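You operate a simulated robot arm through the tools that you are given. There is no shell and no other tool. Be economical: measure what you need, move in short steps, check, and stop when the job is done.

The job below is to be done with a simulated robot arm. You get a single attempt, and the scene is never put back.

TASK
Drain the docked battery on SHIP and stand it in the green rack.
Fine: run it to the end; switch the dock off before you rack it.

Only the result counts: the job must be done as asked and must still hold three seconds after the hand-in. Knocking over, shifting, dropping, spilling or breaking anything else fails it.

THE ROBOT
A 7-joint arm with a two-finger parallel gripper, fixed in place. Base frame: the origin is at the foot of the arm, x ahead of it, y to its left, z up. Lengths are in mm, angles in rad, forces in N, time in s.
With the tool pointing down near the work surface it reaches from about 220 to 580 mm from the base axis. Its first joint turns from -1.152 to 1.152 rad. Payload 2.5 kg.
Tool frame: the origin (TCP) lies between the finger pads and is the grasp point; the fingertips stand 23 mm ahead of it; z points along the fingers, y is the line along which they close. Largest opening 94 mm; finger width 38, thickness 10; the body of the gripper, 54 by 96 mm, starts 39 mm behind the TCP.
Orientation is told as [roll, pitch, yaw] about the base's x, y, z axes, in that order, counted from this pose: with the fingers straight down and closing along the base's y, the tool's x points along the base's -x, its y along +y and its z along -z.

THE INTERFACE
- The arm moves only by the tool step_arm. Its argument "plan" is a list of rows, each a list of 6 numbers: the shift along the tool's x, y, z in mm, then the turn, a rotation vector about the tool's x, y, z in rad. In form: [[dx, dy, dz, ax, ay, az], ...]. A call has 1 to 8 rows; each row shifts and turns the commanded pose from where the row before left it, along the tool's axes as they then stand. "claw" is the gripper command, from -1 (shut) to 1 (fully open), values between in proportion, set as the call begins (left out, the last holds). Each row takes 0.2 s and may step no farther than 50 mm and 0.15 rad from the row before; otherwise, or with a gripper value out of range, the whole call is refused. A pose out of reach is approached as far as the arm can. The call stops where the force on the tool passes 40 N (or 10 N more than at its start, if that is more) or the arm is blocked; 0.2 s more then pass. The fingers move at their own pace (about 108 mm/s each) and stop on an object; they squeeze with about 33 N. The grip force told is the motor's: it shows also when the fingers shut on nothing. Time passes only in rows, and 0.2 s behind the last, so rows that do not move let the fingers close. It gives the time, the measured TCP pose, the force on the tool (base axes), the opening and the grip force at its end, in the units of the frame above (readings bear some noise), and new pictures: "views" is both (left out), scene, wrist or none.
- Cameras (640 x 400 px; columns grow to the right, rows downward): "scene" is fixed at [121, -412, 539.7]; the picture's right is [0.80, -0.60, 0.00], its down [-0.38, -0.51, -0.77] and it looks along [0.46, 0.62, -0.64] (base axes); focal length 245 px, centre (320, 200). "wrist" rides on the gripper at [86, 16, -74] in the tool frame; the picture's right is [-0.18, 0.98, 0.00], its down [-0.58, -0.11, -0.81] and it looks along [-0.79, -0.15, 0.59] (tool axes); focal length 243 px, centre (320, 200). There is no depth. A picture from a camera that has moved, and an enlarged one, comes with that camera's place and axes in the base frame and with its lens.
- zoom(camera, box): a new picture of the part [left, top, right, bottom] of that camera's present view, enlarged. It takes no simulated time.
- sign_off(): hands the job in; it is judged then, once.

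Go step by step. Nothing tells you positions but the pictures and the camera data: compare them with the known pose of the tool, close in by small moves and look again before you grip or let go. The budget is 120 turns and 170 pictures, counting those below and the enlarged ones. Unless the task says otherwise, let go and move clear before handing in, and close with one line.

The tools are called after "Call:" as a command line: name --pt "numbers of a row" for each row, then --argument value for the rest, lists and objects as JSON in quotes. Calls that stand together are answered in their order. step_arm: Moves the arm, as the interface text tells. Its arguments: {"type":"object","properties":{"plan":{"type":"array","items":{"type":"array","items":{"type":"number"}}},"claw":{"type":"number"},"views":{"type":"string","enum":["both","scene","wrist","none"]}},"required":["plan"]} The other tools are called the same way: zoom (camera, box) takes an enlarged picture of a part of a camera's view; sign_off () hands the job in.

At the start:

```text
time_s: 0.0
eef_pos: [357.2, 56.7, 319.2]
orientation: [0.001, -0.001, 0.001]
force: [-0.4, -0.7, 0.7]
width: 94.0
finger_force: 0.0
```

scene: 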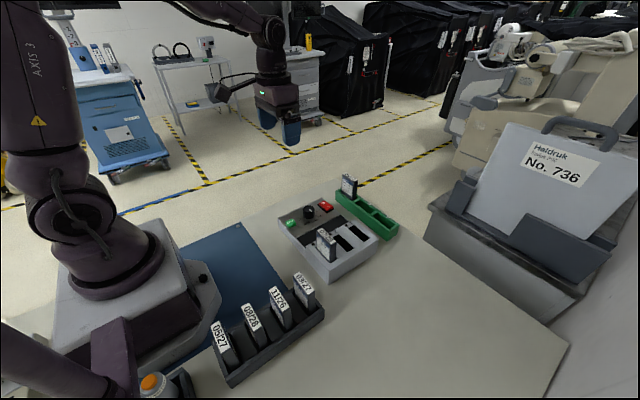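
wrist: 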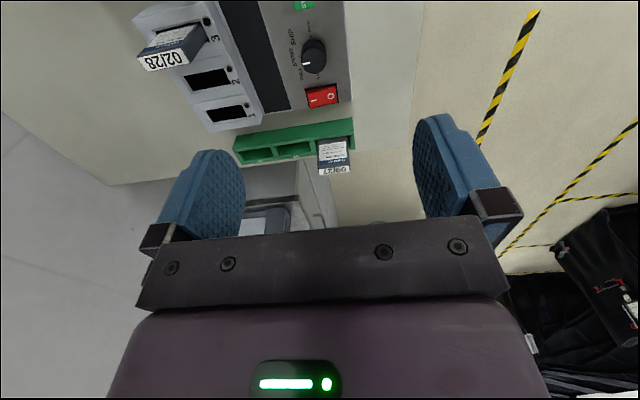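

I see a dock with one battery in slot 3, a knob, a red rocker switch, a green rack with one battery, and a dark rack with four. I'll enlarge the dock area first.

Call:
zoom --camera "scene" --box '[260, 160, 420, 290]'

Call:
zoom --camera "wrist" --box '[130, 0, 370, 180]'

```text
3.08 times, centred on (340, 225) of scene
camera zoom: at [121.0, -412.0, 539.7], right [0.8, -0.6, 0.0], down [-0.38, -0.51, -0.77], along [0.46, 0.62, -0.64], focal length 754 px, centre (258, 123)
```

zoom: 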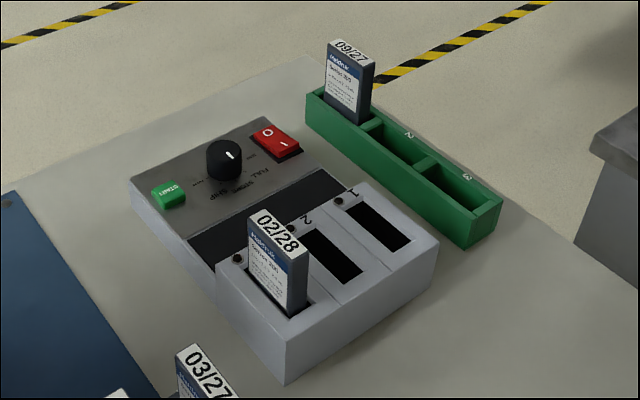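

```text
2.22 times, centred on (250, 90) of wrist
camera zoom: at [269.8, 72.9, 393.2], right [0.18, 0.98, 0.0], down [0.58, -0.11, 0.81], along [0.79, -0.15, -0.59], focal length 539 px, centre (476, 444)
```

zoom: 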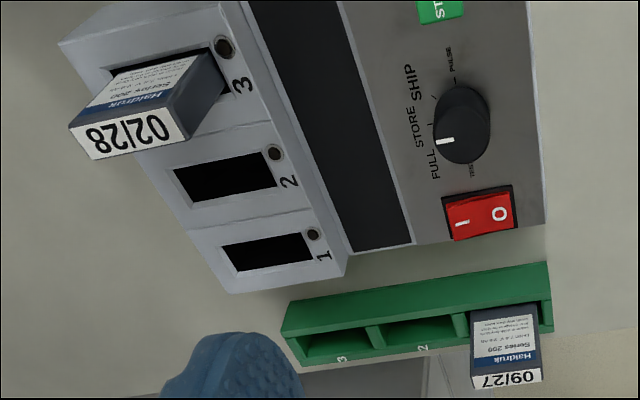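

I'll take tighter looks at the knob, switch and slot markings before moving.

Call:
zoom --camera "wrist" --box '[270, 0, 370, 62]'

Call:
zoom --camera "wrist" --box '[280, 50, 380, 112]'

Call:
zoom --camera "scene" --box '[280, 190, 350, 234]'

```text
6.40 times, centred on (320, 31) of wrist
camera zoom: at [269.8, 72.9, 393.2], right [0.18, 0.98, 0.0], down [0.58, -0.11, 0.81], along [0.79, -0.15, -0.59], focal length 1553 px, centre (320, 1282)
```

zoom: 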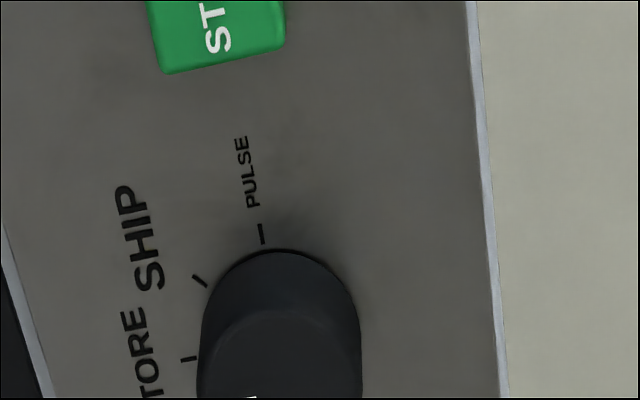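

```text
6.40 times, centred on (330, 81) of wrist
camera zoom: at [269.8, 72.9, 393.2], right [0.18, 0.98, 0.0], down [0.58, -0.11, 0.81], along [0.79, -0.15, -0.59], focal length 1553 px, centre (256, 962)
```

zoom: 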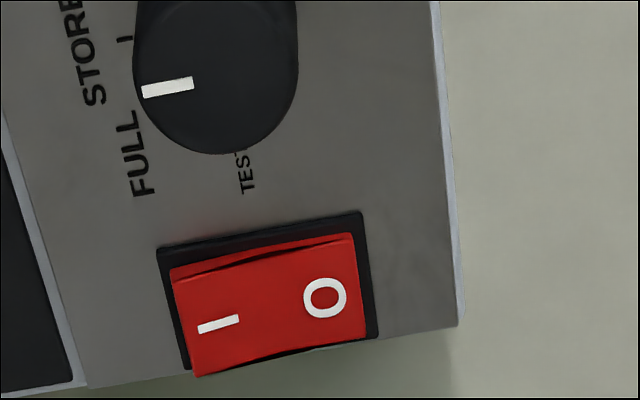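

```text
9.09 times, centred on (315, 212) of scene
camera zoom: at [121.0, -412.0, 539.7], right [0.8, -0.6, 0.0], down [-0.38, -0.51, -0.77], along [0.46, 0.62, -0.64], focal length 2229 px, centre (366, 91)
```

zoom: 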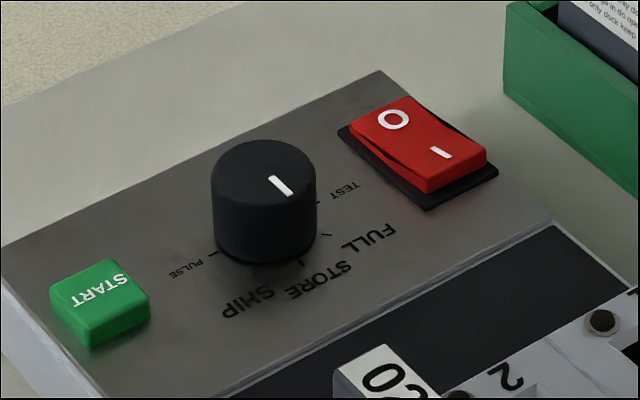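

The knob's ticks run TEST, FULL, STORE, SHIP, PULSE, and it seems to stand at STORE. I'll move for a second viewpoint to triangulate and judge the rocker's state.

Call:
step_arm --pt "27 -37 0 0 0 0" --pt "0 0 40 0 0 0" --pt "0 0 29 0 0 0" --claw 1 --views "wrist"

```text
time_s: 0.8
eef_pos: [331.8, 20.9, 249.5]
orientation: [0.0, 0.0, 0.001]
force: [-0.6, 0.1, 0.4]
width: 94.2
finger_force: 0.0
camera wrist: at [243.3, 35.6, 323.7], right [0.18, 0.98, 0.0], down [0.58, -0.11, 0.81], along [0.79, -0.15, -0.59], focal length 243 px, centre (320, 200)
```

wrist: 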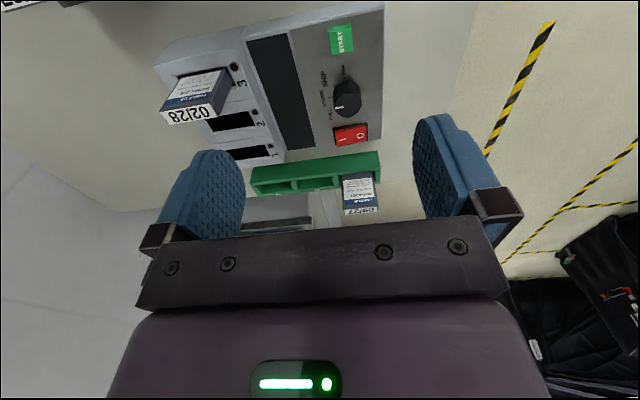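

Call:
zoom --camera "wrist" --box '[300, 10, 396, 70]'

Call:
zoom --camera "wrist" --box '[300, 60, 396, 120]'

Call:
zoom --camera "wrist" --box '[144, 0, 400, 160]'

```text
6.67 times, centred on (348, 40) of wrist
camera zoom: at [243.3, 35.6, 323.7], right [0.18, 0.98, 0.0], down [0.58, -0.11, 0.81], along [0.79, -0.15, -0.59], focal length 1618 px, centre (133, 1267)
```

zoom: 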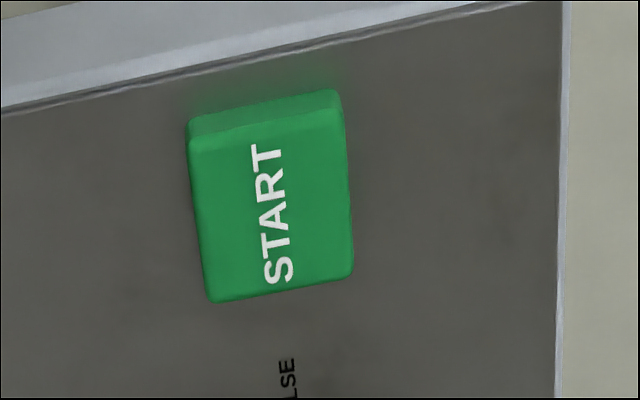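

```text
6.67 times, centred on (348, 90) of wrist
camera zoom: at [243.3, 35.6, 323.7], right [0.18, 0.98, 0.0], down [0.58, -0.11, 0.81], along [0.79, -0.15, -0.59], focal length 1618 px, centre (133, 933)
```

zoom: 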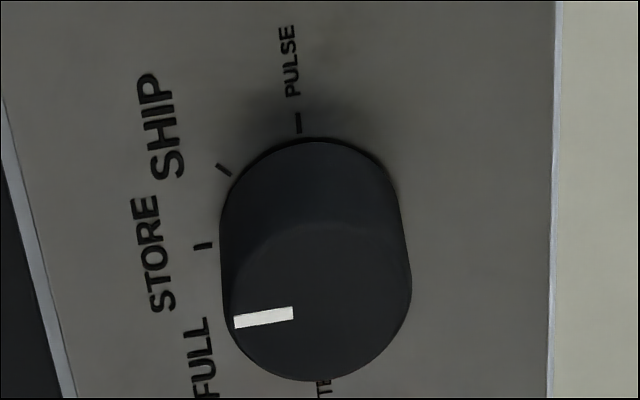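

```text
2.50 times, centred on (272, 80) of wrist
camera zoom: at [243.3, 35.6, 323.7], right [0.18, 0.98, 0.0], down [0.58, -0.11, 0.81], along [0.79, -0.15, -0.59], focal length 606 px, centre (440, 500)
```

zoom: 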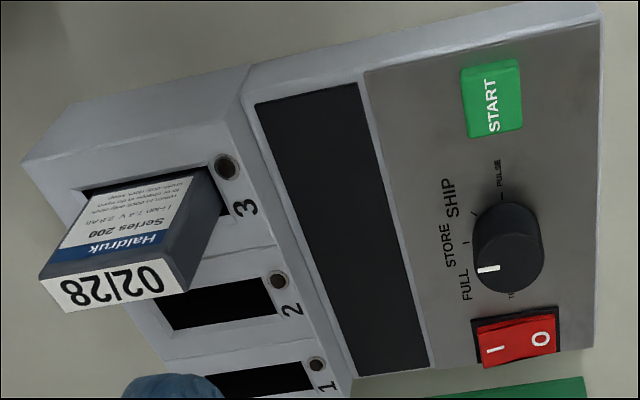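

Triangulation gives: START at about (349, 38, 42), knob centre (412, 38) with its top at 63, pointer at STORE. SHIP is 45° clockwise from there. Next I'll look at the rocker, LEDs and display closely.

Call:
zoom --camera "wrist" --box '[316, 110, 388, 155]'

Call:
zoom --camera "scene" --box '[312, 196, 342, 215]'

```text
8.89 times, centred on (352, 132) of wrist
camera zoom: at [243.3, 35.6, 323.7], right [0.18, 0.98, 0.0], down [0.58, -0.11, 0.81], along [0.79, -0.15, -0.59], focal length 2157 px, centre (36, 800)
```

zoom: 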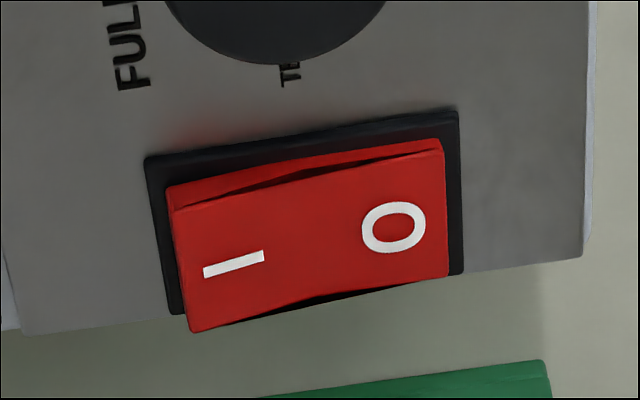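

```text
16.00 times, centred on (327, 206) of scene
camera zoom: at [121.0, -412.0, 539.7], right [0.8, -0.6, 0.0], down [-0.38, -0.51, -0.77], along [0.46, 0.62, -0.64], focal length 3924 px, centre (208, 112)
```

zoom: 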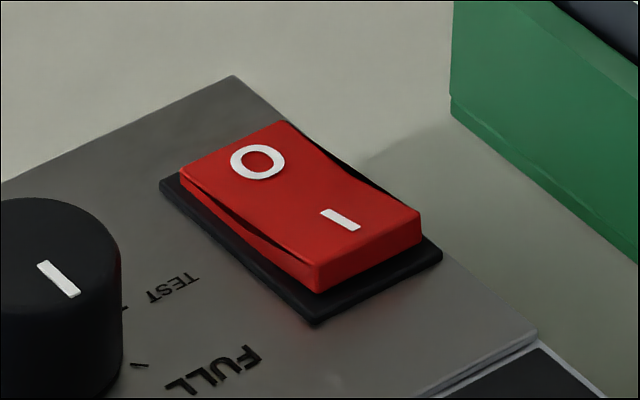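

The rocker's "I" end stands proud, so the dock is off and has to be switched on. I'll first set the knob: shut nothing yet, move over it with open fingers closing along y.

Call:
step_arm --pt "-41 9 0 0 0 0" --pt "-41 9 30 0 0 0" --pt "0 0 50 0 0 0" --pt "0 0 45 0 0 0" --claw 0.3

```text
refused: row 2 steps farther than a row can; nothing moved
```

Row 2 was just over the step limit, so I'll split it differently.

Call:
step_arm --pt "-41 9 0 0 0 0" --pt "-41 9 20 0 0 0" --pt "0 0 50 0 0 0" --pt "0 0 45 0 0 0" --claw 0.3

```text
time_s: 1.8
eef_pos: [411.9, 37.3, 133.1]
orientation: [0.0, 0.001, 0.001]
force: [-0.2, 0.7, -0.4]
width: 61.4
finger_force: 0.0
camera wrist: at [323.8, 53.6, 208.2], right [0.18, 0.98, 0.0], down [0.58, -0.11, 0.81], along [0.79, -0.15, -0.59], focal length 243 px, centre (320, 200)
```

scene: 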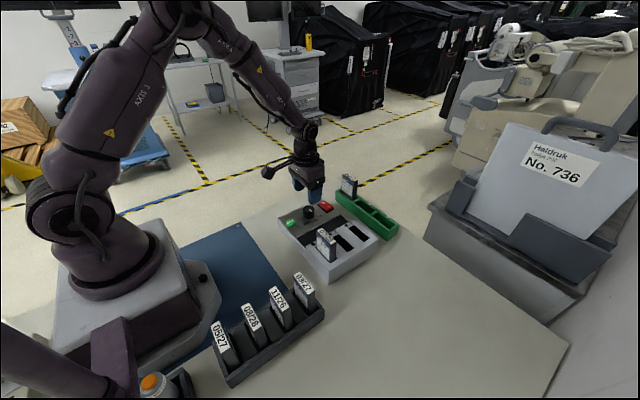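
wrist: 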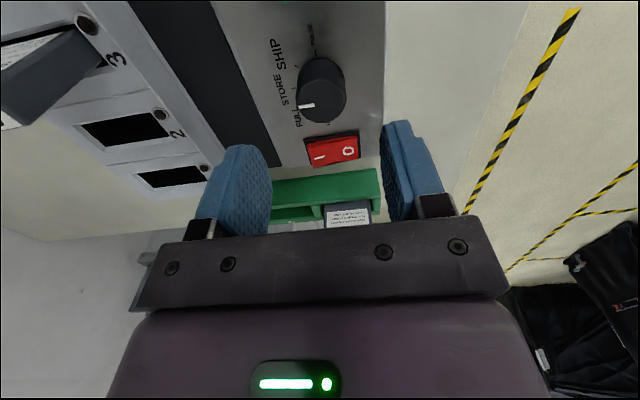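

Knob is centred beneath the fingers within a millimetre or two. I'll lower to z≈70 and close gently around it.

Call:
step_arm --pt "1 1 30 0 0 0" --pt "0 0 32 0 0 0" --pt "0 0 0 0 0 0" --views "wrist"

```text
time_s: 2.6
eef_pos: [412.3, 39.7, 72.3]
orientation: [0.0, -0.001, 0.0]
force: [0.1, 0.2, -0.4]
width: 61.2
finger_force: 0.0
camera wrist: at [324.2, 54.9, 146.3], right [0.18, 0.98, 0.0], down [0.58, -0.11, 0.81], along [0.79, -0.15, -0.59], focal length 243 px, centre (320, 200)
```

wrist: 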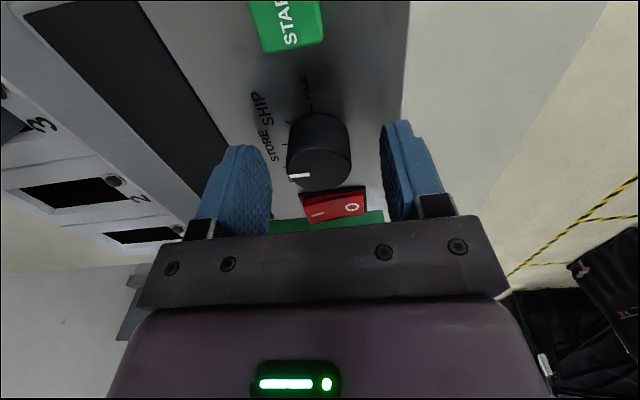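

Fingers straddle the knob evenly. I'll close on it.

Call:
step_arm --pt "2 0 2 0 0 0" --pt "0 0 0 0 0 0" --pt "0 0 0 0 0 0" --claw -0.6 --views "wrist"

```text
time_s: 3.4
eef_pos: [411.3, 38.0, 72.1]
orientation: [-0.001, -0.004, -0.002]
force: [11.7, -7.9, -0.4]
width: 33.6
finger_force: 44.4
camera wrist: at [322.9, 53.8, 145.5], right [0.19, 0.98, 0.0], down [0.58, -0.11, 0.81], along [0.79, -0.15, -0.59], focal length 243 px, centre (320, 200)
```

wrist: 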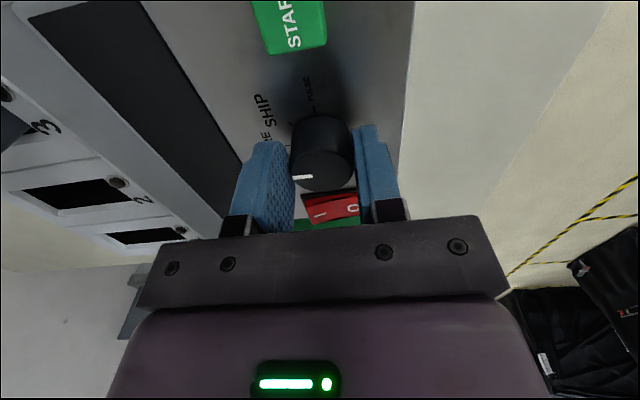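

Gripped at 33.6 mm. I'll relieve the small side load, then turn 45° clockwise (+z in the tool).

Call:
step_arm --pt "-2 -1 0 0 0 0" --pt "0 0 0 0 0 0.131" --pt "0 0 0 0 0 0.131" --pt "0 0 0 0 0 0.131" --pt "0 0 0 0 0 0.131" --pt "0 0 0 0 0 0.131" --pt "0 0 0 0 0 0.131" --views "wrist"

Call:
zoom --camera "scene" --box '[280, 190, 350, 234]'

```text
time_s: 5.0
eef_pos: [411.8, 40.8, 73.1]
orientation: [0.003, 0.004, -0.785]
force: [-1.2, 20.1, 8.5]
width: 33.9
finger_force: 45.0
camera wrist: at [361.1, 112.4, 146.1], right [0.83, 0.56, 0.0], down [0.33, -0.49, 0.8], along [0.46, -0.66, -0.59], focal length 243 px, centre (320, 200)
```

wrist: 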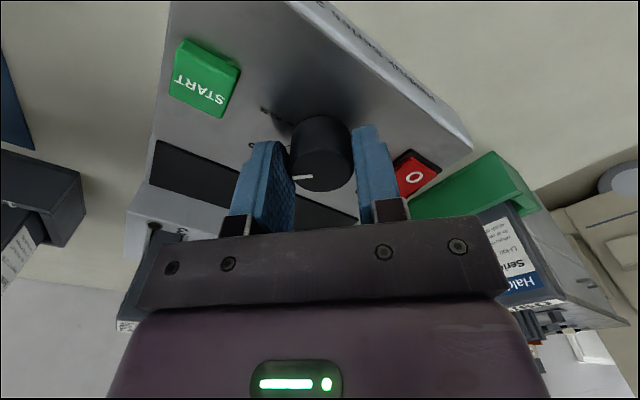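

```text
9.09 times, centred on (315, 212) of scene
camera zoom: at [121.0, -412.0, 539.7], right [0.8, -0.6, 0.0], down [-0.38, -0.51, -0.77], along [0.46, 0.62, -0.64], focal length 2229 px, centre (366, 91)
```

zoom: 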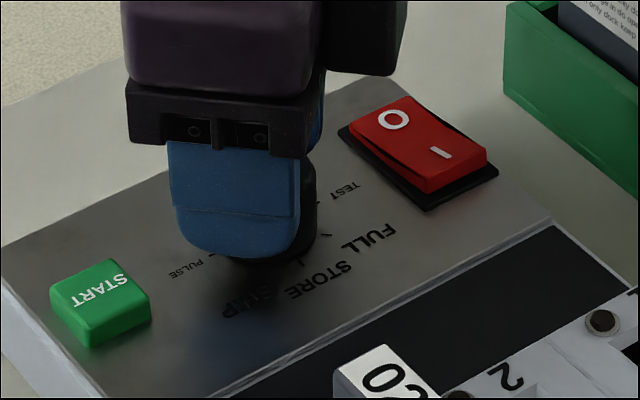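

The knob turned with the hand and the dock hasn't moved. I'll relax the side load, release and rise to check the pointer.

Call:
step_arm --pt "1.4 1.4 0 0 0 0" --views "none"

Call:
step_arm --pt "0 0 0 0 0 0" --pt "0 0 0 0 0 0" --pt "0 0 -40 0 0 0" --pt "0 0 -40 0 0 0" --claw 0.3 --views "wrist"

Call:
zoom --camera "scene" --box '[280, 190, 350, 234]'

```text
time_s: 5.4
eef_pos: [412.7, 40.7, 72.0]
orientation: [0.003, 0.001, -0.788]
force: [-8.9, 16.6, 21.2]
width: 33.6
finger_force: 45.3
```

```text
time_s: 6.4
eef_pos: [411.6, 39.9, 153.8]
orientation: [-0.003, 0.0, -0.788]
force: [0.3, 0.5, -0.1]
width: 61.4
finger_force: 0.1
camera wrist: at [360.4, 112.4, 228.1], right [0.83, 0.56, 0.0], down [0.33, -0.49, 0.81], along [0.45, -0.67, -0.59], focal length 243 px, centre (320, 200)
```

wrist: 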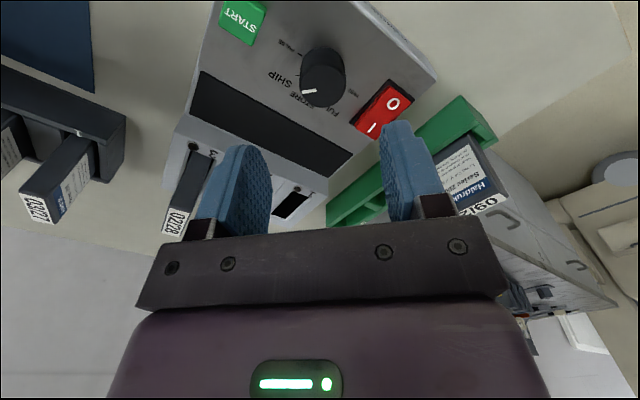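

```text
9.09 times, centred on (315, 212) of scene
camera zoom: at [121.0, -412.0, 539.7], right [0.8, -0.6, 0.0], down [-0.38, -0.51, -0.77], along [0.46, 0.62, -0.64], focal length 2229 px, centre (366, 91)
```

zoom: 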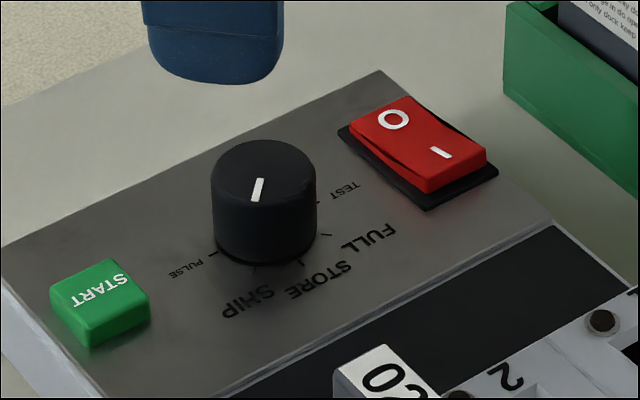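

Call:
zoom --camera "wrist" --box '[262, 30, 358, 120]'

```text
4.44 times, centred on (310, 75) of wrist
camera zoom: at [360.4, 112.4, 228.1], right [0.83, 0.56, 0.0], down [0.33, -0.49, 0.81], along [0.45, -0.67, -0.59], focal length 1078 px, centre (364, 756)
```

zoom: 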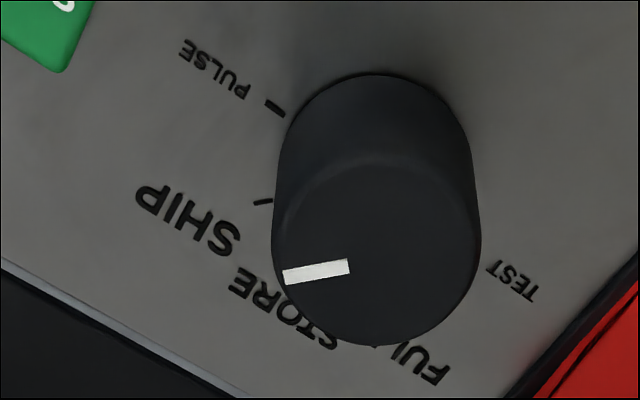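

The pointer lines up with the SHIP tick. Next, rotate back, close the fingers and hover over the "I" end of the rocker.

Call:
step_arm --pt "0 0 0 0 0 -0.131" --pt "0 0 0 0 0 -0.131" --pt "0 0 0 0 0 -0.131" --pt "0 0 0 0 0 -0.131" --pt "0 0 0 0 0 -0.131" --pt "0 0 0 0 0 -0.131" --pt "-33 -8.5 0 0 0 0" --pt "-33 -8.5 0 0 0 0" --claw -1 --views "none"

Call:
step_arm --pt "0 0 50 0 0 0" --pt "0 0 20 0 0 0" --pt "0 0 0 0 0 0"

Call:
zoom --camera "scene" --box '[280, 180, 360, 230]'

```text
time_s: 8.2
eef_pos: [477.4, 21.7, 153.0]
orientation: [0.0, -0.001, 0.0]
force: [0.4, -0.4, 0.9]
width: 0.0
finger_force: 33.1
```

```text
time_s: 9.0
eef_pos: [478.0, 22.9, 82.1]
orientation: [0.0, -0.001, 0.0]
force: [0.7, 0.3, -0.4]
width: 0.0
finger_force: 33.0
camera wrist: at [389.8, 38.1, 156.5], right [0.18, 0.98, 0.0], down [0.58, -0.11, 0.81], along [0.79, -0.15, -0.59], focal length 243 px, centre (320, 200)
```

scene: 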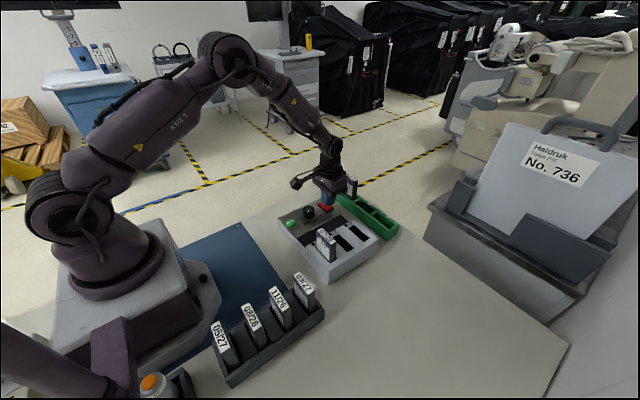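
wrist: 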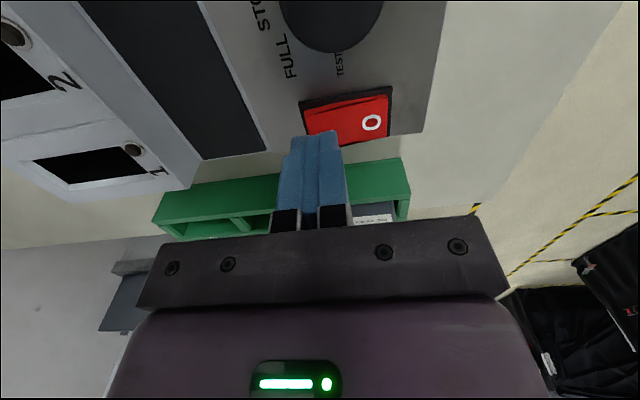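

```text
8.00 times, centred on (320, 205) of scene
camera zoom: at [121.0, -412.0, 539.7], right [0.8, -0.6, 0.0], down [-0.38, -0.51, -0.77], along [0.46, 0.62, -0.64], focal length 1962 px, centre (320, 160)
```

zoom: 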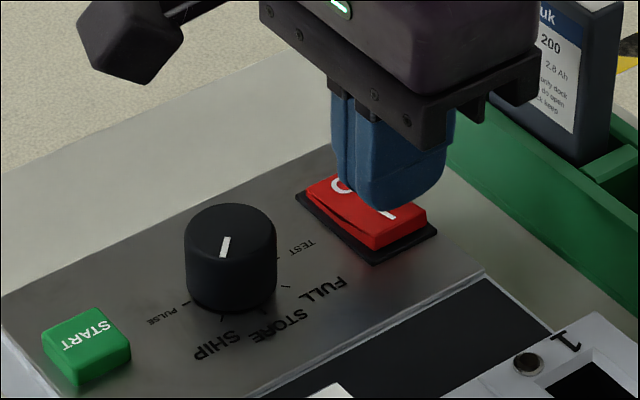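

Fingertips are above the "I" half, about 13 mm clear. I'll press in small steps.

Call:
step_arm --pt "0 0 11 0 0 0" --pt "0 0 2 0 0 0" --pt "0 0 2 0 0 0" --pt "0 0 2 0 0 0" --pt "0 0 2 0 0 0" --views "wrist"

Call:
zoom --camera "scene" --box '[280, 180, 360, 230]'

```text
time_s: 10.1
eef_pos: [479.7, 22.9, 68.8]
orientation: [-0.003, 0.003, -0.001]
force: [-3.2, -0.3, 6.8]
width: 0.0
finger_force: 32.7
stopped in row 5: the force on the tool passed its limit (the readings are from after the stop); the commanded pose is now the measured one
camera wrist: at [391.0, 39.2, 141.7], right [0.19, 0.98, 0.0], down [0.58, -0.11, 0.81], along [0.79, -0.15, -0.59], focal length 243 px, centre (320, 200)
```

wrist: 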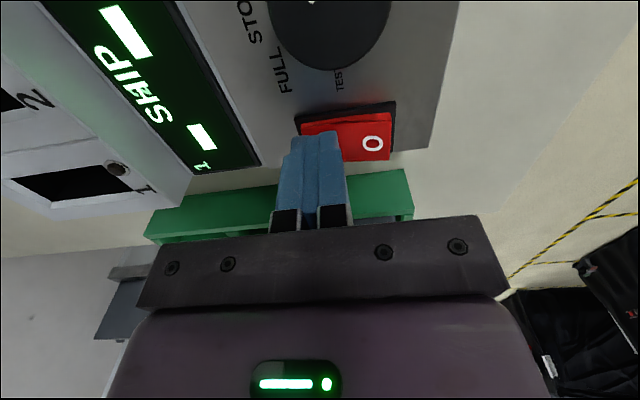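

```text
8.00 times, centred on (320, 205) of scene
camera zoom: at [121.0, -412.0, 539.7], right [0.8, -0.6, 0.0], down [-0.38, -0.51, -0.77], along [0.46, 0.62, -0.64], focal length 1962 px, centre (320, 160)
```

zoom: 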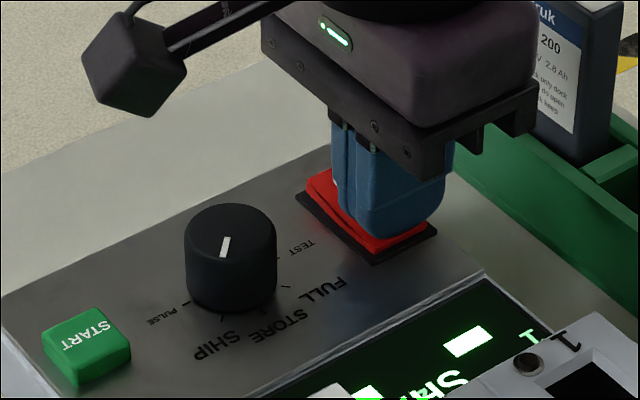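

The dock is on and its display reads SHIP. I'll rise, move over START and read the display.

Call:
step_arm --pt "0 0 -45 0 0 0" --pt "0 0 -40 0 0 0" --pt "44 5 0 0 0 0" --pt "44 5 0 0 0 0" --pt "43 5 0 0 0 0" --pt "0 0 0 0 0 0"

Call:
zoom --camera "scene" --box '[280, 190, 384, 255]'

```text
time_s: 11.5
eef_pos: [345.4, 36.2, 157.0]
orientation: [-0.002, 0.002, 0.001]
force: [0.2, -0.1, 1.1]
width: 0.0
finger_force: 33.0
camera wrist: at [258.5, 52.3, 229.7], right [0.18, 0.98, 0.0], down [0.58, -0.11, 0.81], along [0.79, -0.15, -0.59], focal length 243 px, centre (320, 200)
```

scene: 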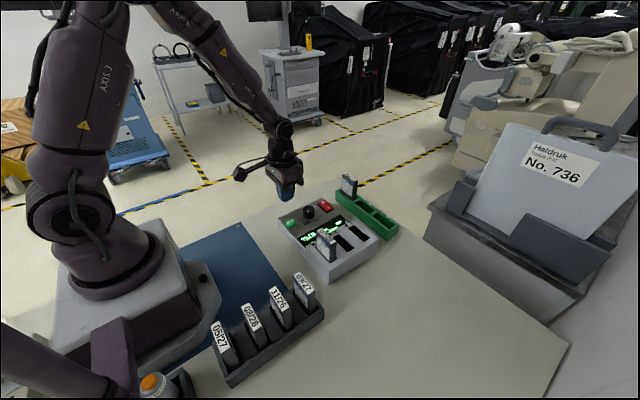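
wrist: 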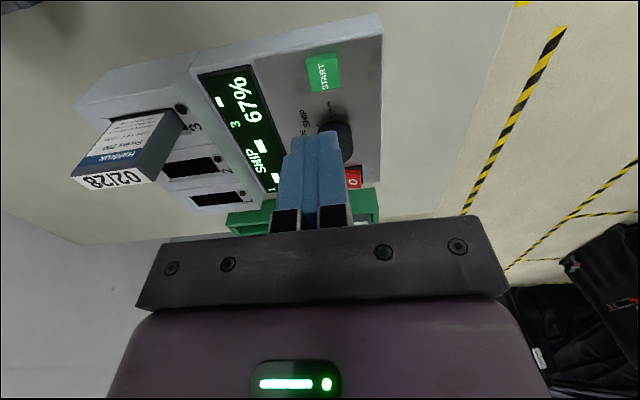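

```text
6.15 times, centred on (332, 222) of scene
camera zoom: at [121.0, -412.0, 539.7], right [0.8, -0.6, 0.0], down [-0.38, -0.51, -0.77], along [0.46, 0.62, -0.64], focal length 1509 px, centre (246, 62)
```

zoom: 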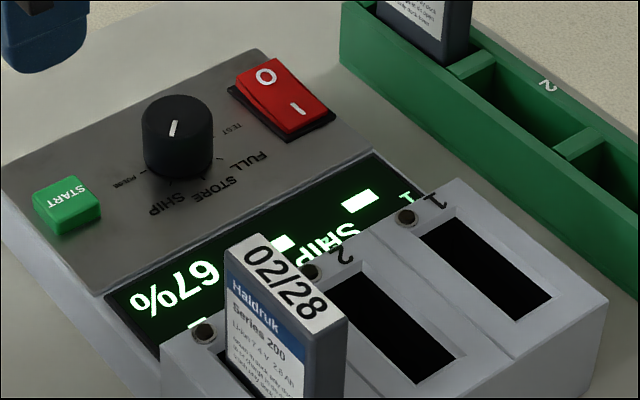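

Display shows SHIP and 67 % with slot 3's bar. START is at (349, 38), so I'll shift 2 mm and press it.

Call:
step_arm --pt "-2 2 40 0 0 0" --pt "0 0 40 0 0 0" --pt "0 0 6 0 0 0" --pt "0 0 2 0 0 0" --pt "0 0 2 0 0 0" --pt "0 0 2 0 0 0" --pt "0 0 2 0 0 0" --views "wrist"

Call:
zoom --camera "scene" --box '[280, 190, 384, 255]'

```text
time_s: 12.8
eef_pos: [349.4, 41.3, 64.3]
orientation: [-0.001, 0.004, -0.001]
force: [-4.8, -0.5, 14.2]
width: 0.0
finger_force: 32.5
stopped in row 6: the force on the tool passed its limit (the readings are from after the stop); the commanded pose is now the measured one
camera wrist: at [261.5, 56.8, 138.6], right [0.18, 0.98, 0.0], down [0.58, -0.11, 0.8], along [0.79, -0.15, -0.59], focal length 243 px, centre (320, 200)
```

wrist: 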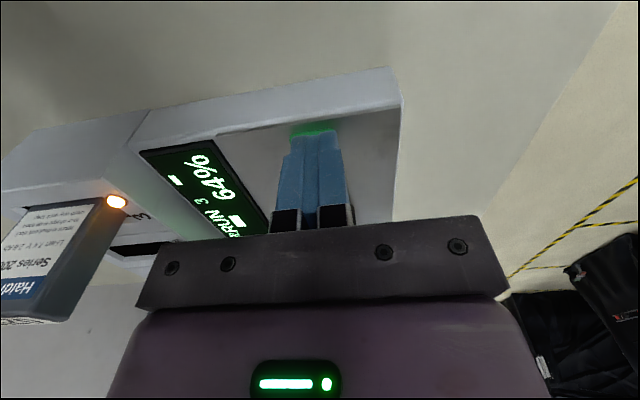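

```text
6.15 times, centred on (332, 222) of scene
camera zoom: at [121.0, -412.0, 539.7], right [0.8, -0.6, 0.0], down [-0.38, -0.51, -0.77], along [0.46, 0.62, -0.64], focal length 1509 px, centre (246, 62)
```

zoom: 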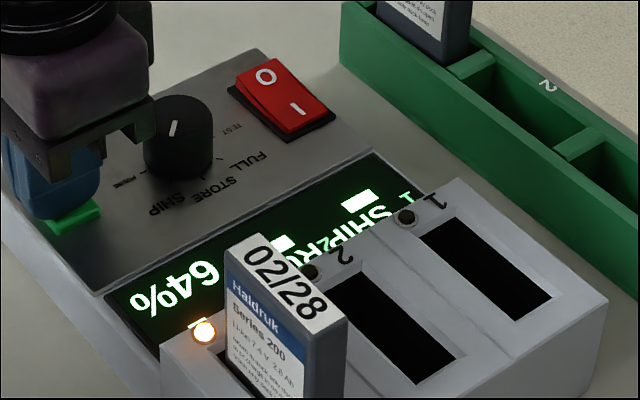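

It's running: RUN, slot 3 LED amber, 64 % and falling. I'll rise, move over the "O" end and wait for it to finish.

Call:
step_arm --pt "0 0 -45 0 0 0" --pt "0 0 -45 0 0 0" --pt "-43 4 0 0 0 0" --pt "-43 4 0 0 0 0" --pt "-41 4 0 0 0 0" --pt "0 0 0 0 0 0" --pt "0 0 0 0 0 0" --pt "0 0 0 0 0 0" --views "wrist"

Call:
zoom --camera "scene" --box '[280, 190, 384, 255]'

```text
time_s: 14.6
eef_pos: [479.5, 54.2, 152.4]
orientation: [-0.002, 0.006, 0.001]
force: [0.0, -0.4, -0.5]
width: 0.1
finger_force: 32.8
camera wrist: at [391.9, 70.1, 226.4], right [0.18, 0.98, 0.0], down [0.58, -0.11, 0.8], along [0.79, -0.15, -0.59], focal length 243 px, centre (320, 200)
```

wrist: 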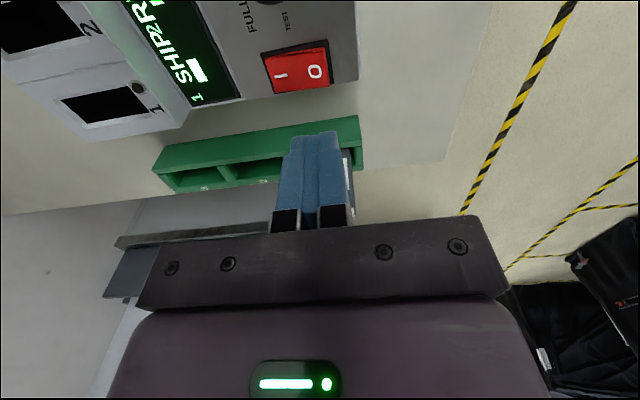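

```text
6.15 times, centred on (332, 222) of scene
camera zoom: at [121.0, -412.0, 539.7], right [0.8, -0.6, 0.0], down [-0.38, -0.51, -0.77], along [0.46, 0.62, -0.64], focal length 1509 px, centre (246, 62)
```

zoom: 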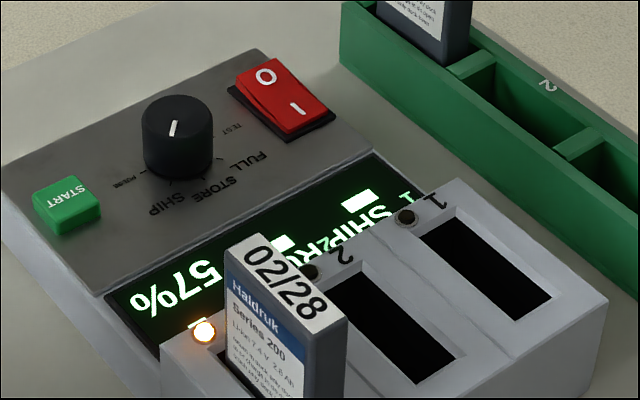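

Draining at about 4 %/s. While waiting I'll look at the rack slots.

Call:
step_arm --pt "0 0 0 0 0 0" --pt "0 0 0 0 0 0" --pt "0 0 0 0 0 0" --pt "0 0 0 0 0 0" --pt "0 0 0 0 0 0" --pt "0 0 0 0 0 0" --pt "0 0 0 0 0 0" --pt "0 0 0 0 0 0" --views "none"

Call:
step_arm --pt "0 0 0 0 0 0" --pt "0 0 0 0 0 0" --pt "0 0 0 0 0 0" --pt "0 0 0 0 0 0" --pt "0 0 0 0 0 0" --pt "0 0 0 0 0 0" --pt "0 0 0 0 0 0" --pt "0 0 0 0 0 0" --views "none"

Call:
step_arm --pt "0 0 0 0 0 0" --pt "0 0 0 0 0 0" --pt "0 0 0 0 0 0" --pt "0 0 0 0 0 0" --pt "0 0 0 0 0 0" --pt "0 0 0 0 0 0" --pt "0 0 0 0 0 0" --pt "0 0 0 0 0 0" --views "none"

Call:
zoom --camera "scene" --box '[280, 190, 384, 255]'

Call:
zoom --camera "scene" --box '[325, 165, 405, 245]'

Call:
zoom --camera "wrist" --box '[140, 90, 380, 220]'

```text
time_s: 16.4
eef_pos: [480.2, 54.4, 153.3]
orientation: [-0.001, 0.003, 0.0]
force: [-0.5, 0.2, -0.5]
width: 0.0
finger_force: 32.6
```

```text
time_s: 18.2
eef_pos: [481.0, 54.8, 152.9]
orientation: [-0.001, 0.003, 0.0]
force: [0.1, -0.5, -0.1]
width: 0.0
finger_force: 33.1
```

```text
time_s: 20.0
eef_pos: [480.4, 54.6, 152.2]
orientation: [-0.003, 0.005, -0.001]
force: [0.4, -0.5, 0.0]
width: 0.0
finger_force: 32.7
```

```text
6.15 times, centred on (332, 222) of scene
camera zoom: at [121.0, -412.0, 539.7], right [0.8, -0.6, 0.0], down [-0.38, -0.51, -0.77], along [0.46, 0.62, -0.64], focal length 1509 px, centre (246, 62)
```

zoom: 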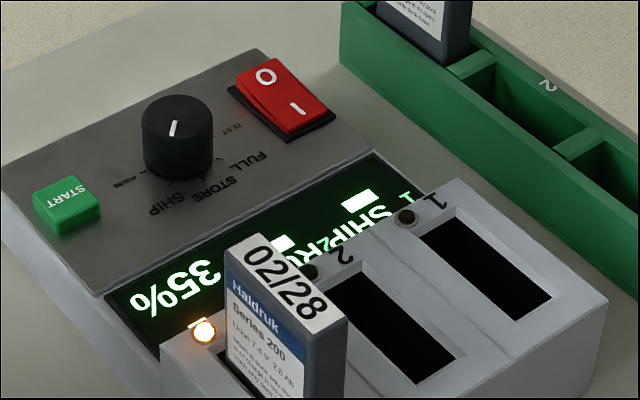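

```text
5.00 times, centred on (365, 205) of scene
camera zoom: at [121.0, -412.0, 539.7], right [0.8, -0.6, 0.0], down [-0.38, -0.51, -0.77], along [0.46, 0.62, -0.64], focal length 1226 px, centre (95, 175)
```

zoom: 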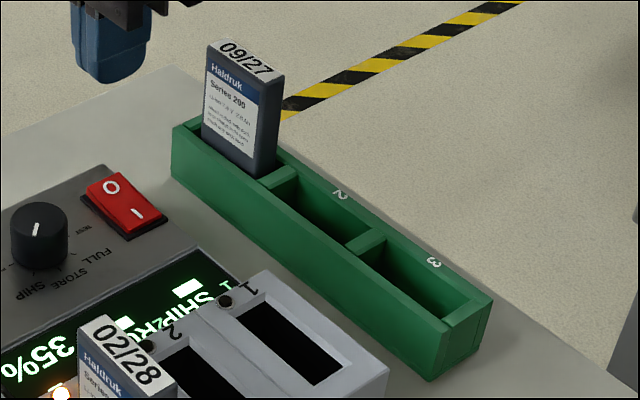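

```text
2.67 times, centred on (260, 155) of wrist
camera zoom: at [391.9, 70.1, 226.4], right [0.18, 0.98, 0.0], down [0.58, -0.11, 0.8], along [0.79, -0.15, -0.59], focal length 647 px, centre (480, 320)
```

zoom: 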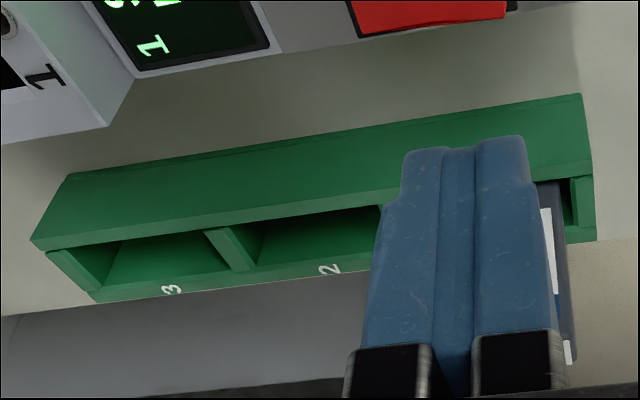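

35 % now. I'll keep waiting; slot 3 of the rack looks free and roomy.

Call:
step_arm --pt "0 0 0 0 0 0" --pt "0 0 0 0 0 0" --pt "0 0 0 0 0 0" --pt "0 0 0 0 0 0" --pt "0 0 0 0 0 0" --pt "0 0 0 0 0 0" --pt "0 0 0 0 0 0" --pt "0 0 0 0 0 0" --views "none"

Call:
step_arm --pt "0 0 0 0 0 0" --pt "0 0 0 0 0 0" --pt "0 0 0 0 0 0" --pt "0 0 0 0 0 0" --pt "0 0 0 0 0 0" --pt "0 0 0 0 0 0" --pt "0 0 0 0 0 0" --pt "0 0 0 0 0 0" --views "none"

Call:
zoom --camera "scene" --box '[280, 190, 384, 255]'

```text
time_s: 21.8
eef_pos: [478.9, 53.9, 152.1]
orientation: [0.001, 0.003, 0.0]
force: [0.1, -0.2, -0.1]
width: 0.0
finger_force: 32.9
```

```text
time_s: 23.6
eef_pos: [479.3, 54.2, 152.3]
orientation: [-0.001, 0.004, 0.0]
force: [-0.9, -0.2, 0.6]
width: 0.2
finger_force: 32.5
```

```text
6.15 times, centred on (332, 222) of scene
camera zoom: at [121.0, -412.0, 539.7], right [0.8, -0.6, 0.0], down [-0.38, -0.51, -0.77], along [0.46, 0.62, -0.64], focal length 1509 px, centre (246, 62)
```

zoom: 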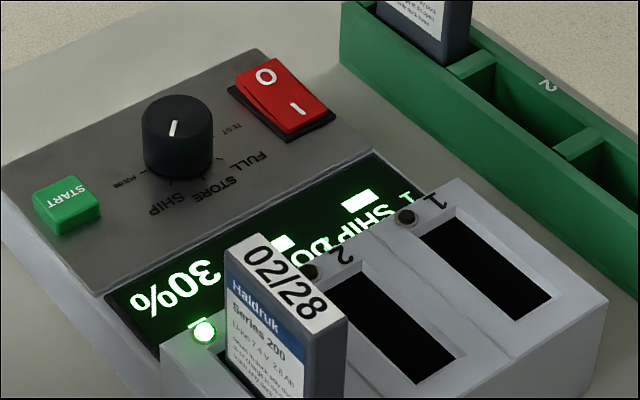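

It reads DONE at 30 % with a green LED. Now I'll press the "O" end of the rocker.

Call:
step_arm --pt "2 0 45 0 0 0" --pt "0 0 32 0 0 0" --pt "0 0 3 0 0 0" --pt "0 0 2 0 0 0" --pt "0 0 2 0 0 0" --pt "0 0 2 0 0 0" --pt "0 0 2 0 0 0" --views "wrist"

Call:
zoom --camera "scene" --box '[280, 190, 384, 255]'

```text
time_s: 25.3
eef_pos: [474.4, 53.3, 67.9]
orientation: [-0.003, 0.005, -0.001]
force: [-3.5, -0.1, 6.9]
width: 0.1
finger_force: 33.0
stopped in row 7: the force on the tool passed its limit (the readings are from after the stop); the commanded pose is now the measured one
camera wrist: at [386.7, 69.5, 141.8], right [0.18, 0.98, 0.0], down [0.58, -0.11, 0.8], along [0.79, -0.15, -0.59], focal length 243 px, centre (320, 200)
```

wrist: 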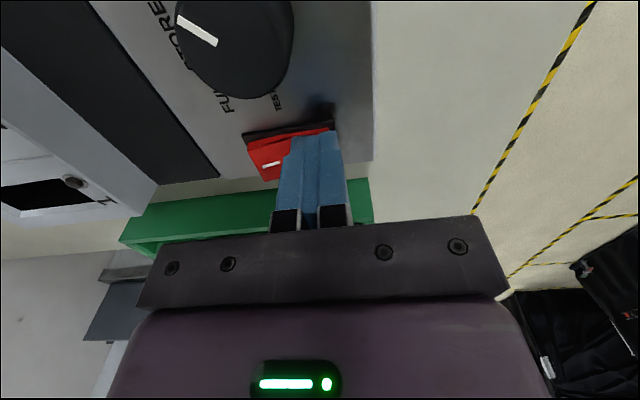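

```text
6.15 times, centred on (332, 222) of scene
camera zoom: at [121.0, -412.0, 539.7], right [0.8, -0.6, 0.0], down [-0.38, -0.51, -0.77], along [0.46, 0.62, -0.64], focal length 1509 px, centre (246, 62)
```

zoom: 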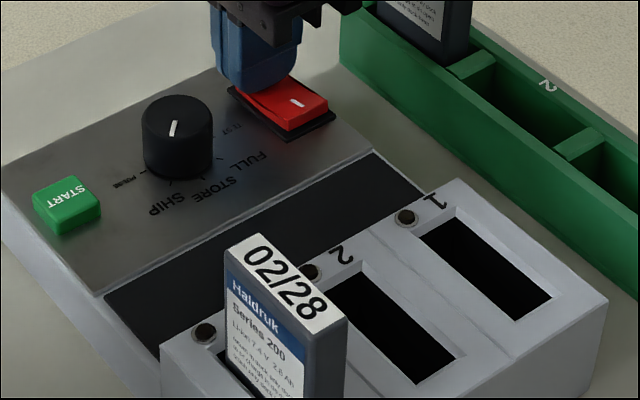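

Display dark: the dock is off. I'll rise and move over the docked battery, opening the fingers.

Call:
step_arm --pt "0 0 -50 0 0 0" --pt "0 0 -50 0 0 0" --pt "0 0 -50 0 0 0" --pt "26 -33 0 0 0 0" --pt "26 -33 0 0 0 0" --pt "26 -33 0 0 0 0" --pt "26 -33 0 0 0 0" --pt "26 -33 0 0 0 0" --claw 1

Call:
zoom --camera "wrist" --box '[220, 0, 420, 130]'

Call:
zoom --camera "scene" --box '[300, 210, 360, 270]'

```text
time_s: 27.1
eef_pos: [345.5, -111.1, 218.0]
orientation: [-0.003, 0.002, -0.001]
force: [-0.6, -0.6, 0.6]
width: 94.1
finger_force: 0.0
camera wrist: at [258.7, -95.4, 292.1], right [0.18, 0.98, 0.0], down [0.58, -0.11, 0.8], along [0.79, -0.15, -0.59], focal length 243 px, centre (320, 200)
```

scene: 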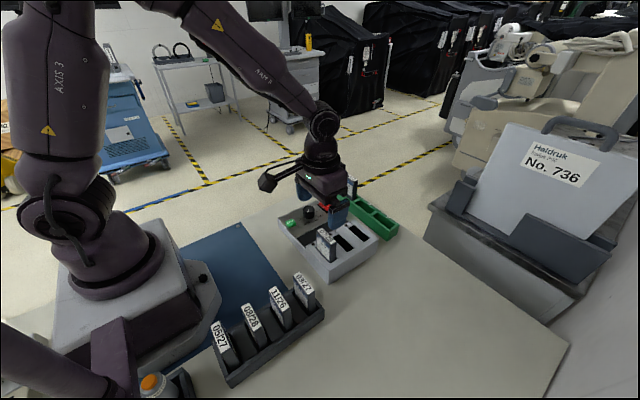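
wrist: 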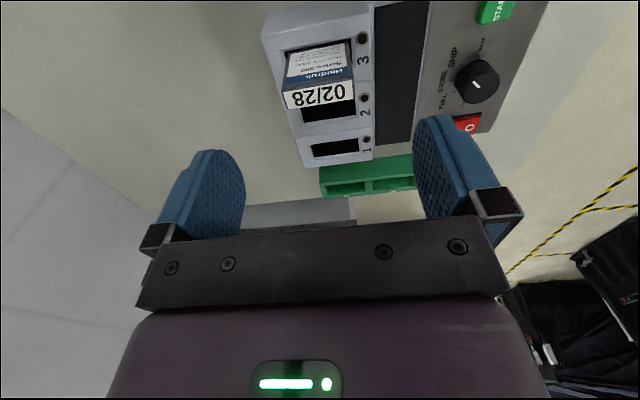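

```text
3.08 times, centred on (320, 65) of wrist
camera zoom: at [258.7, -95.4, 292.1], right [0.18, 0.98, 0.0], down [0.58, -0.11, 0.8], along [0.79, -0.15, -0.59], focal length 746 px, centre (320, 615)
```

zoom: 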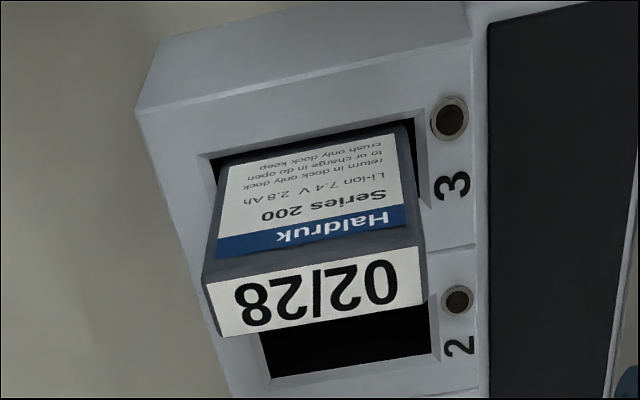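

```text
6.67 times, centred on (330, 240) of scene
camera zoom: at [121.1, -411.9, 539.7], right [0.8, -0.6, 0.0], down [-0.38, -0.51, -0.77], along [0.46, 0.62, -0.64], focal length 1635 px, centre (253, -67)
```

zoom: 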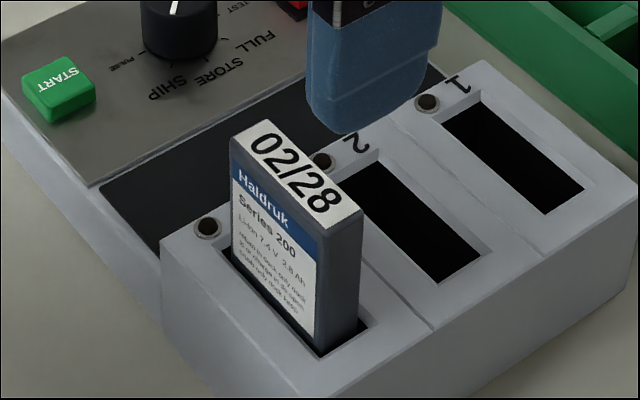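

Battery top is at z≈113, centred (361.5, -116.4), 53 wide in y and 16 thick; the dock top is near z 52. I'll line up and lower partway.

Call:
step_arm --pt "-17 -5 0 0 0 0" --pt "0 0 45 0 0 0" --pt "0 0 40 0 0 0" --pt "0 0 0 0 0 0"

Call:
zoom --camera "scene" --box '[280, 180, 380, 280]'

```text
time_s: 28.1
eef_pos: [362.9, -116.4, 133.8]
orientation: [0.001, 0.005, -0.003]
force: [-0.1, 0.5, -0.4]
width: 93.9
finger_force: 0.0
camera wrist: at [275.2, -100.0, 207.3], right [0.18, 0.98, 0.0], down [0.58, -0.11, 0.8], along [0.79, -0.15, -0.59], focal length 243 px, centre (320, 200)
```

scene: 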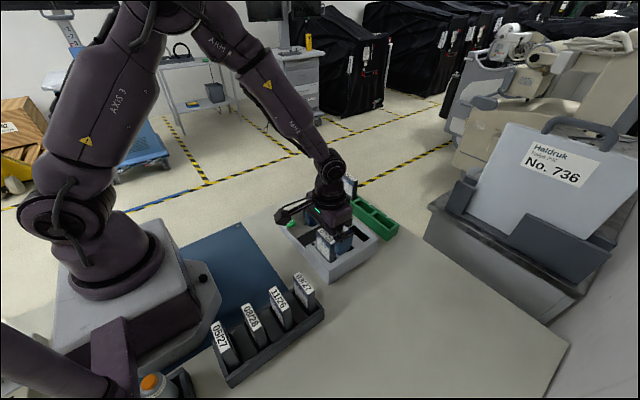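
wrist: 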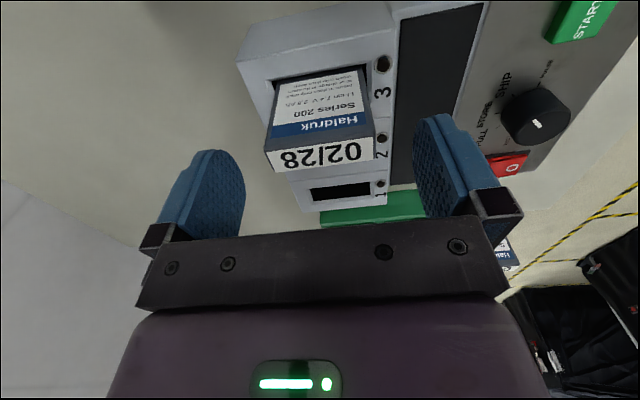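

```text
4.00 times, centred on (330, 230) of scene
camera zoom: at [121.0, -412.0, 539.7], right [0.8, -0.6, 0.0], down [-0.38, -0.51, -0.77], along [0.46, 0.62, -0.64], focal length 981 px, centre (280, 80)
```

zoom: 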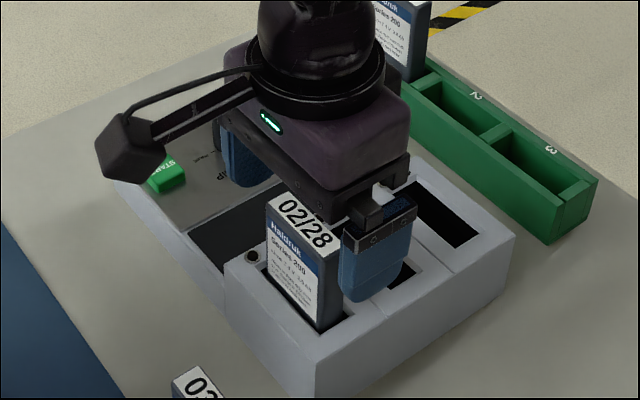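

Alignment holds (battery centre about 361, -115). I'll descend to z≈86.

Call:
step_arm --pt "1.5 0.8 25 0 0 0" --pt "0 0 23 0 0 0" --pt "0 0 0 0 0 0"

Call:
zoom --camera "scene" --box '[280, 180, 380, 280]'

```text
time_s: 28.9
eef_pos: [360.1, -116.6, 83.8]
orientation: [-0.002, 0.005, -0.002]
force: [0.1, -0.3, 0.2]
width: 94.1
finger_force: 0.1
camera wrist: at [272.1, -100.4, 157.8], right [0.18, 0.98, 0.0], down [0.58, -0.11, 0.8], along [0.79, -0.15, -0.59], focal length 243 px, centre (320, 200)
```

scene: 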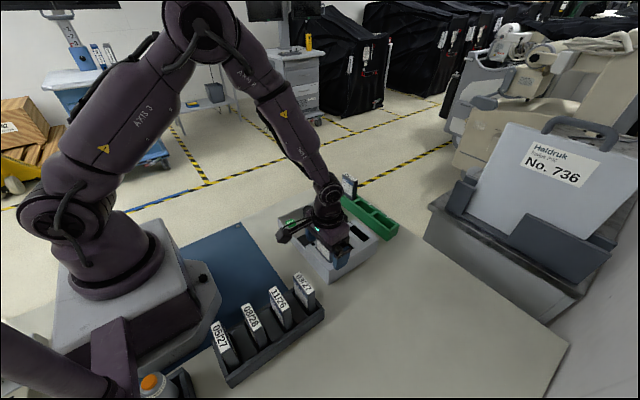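
wrist: 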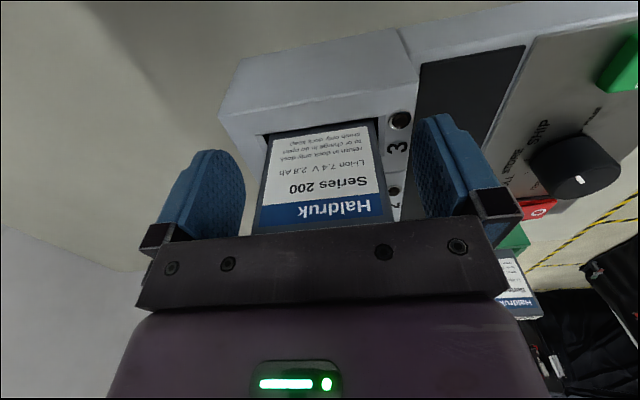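

```text
4.00 times, centred on (330, 230) of scene
camera zoom: at [121.0, -412.0, 539.7], right [0.8, -0.6, 0.0], down [-0.38, -0.51, -0.77], along [0.46, 0.62, -0.64], focal length 981 px, centre (280, 80)
```

zoom: 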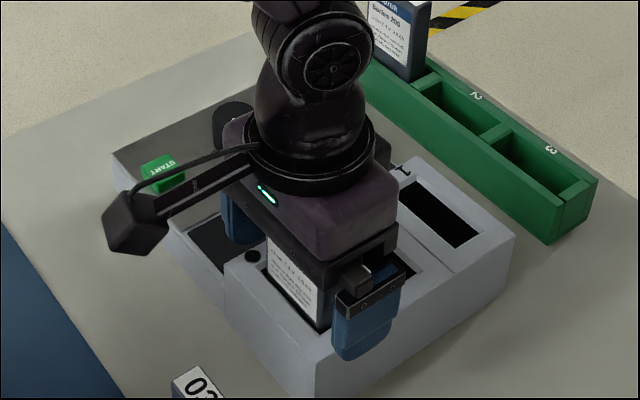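

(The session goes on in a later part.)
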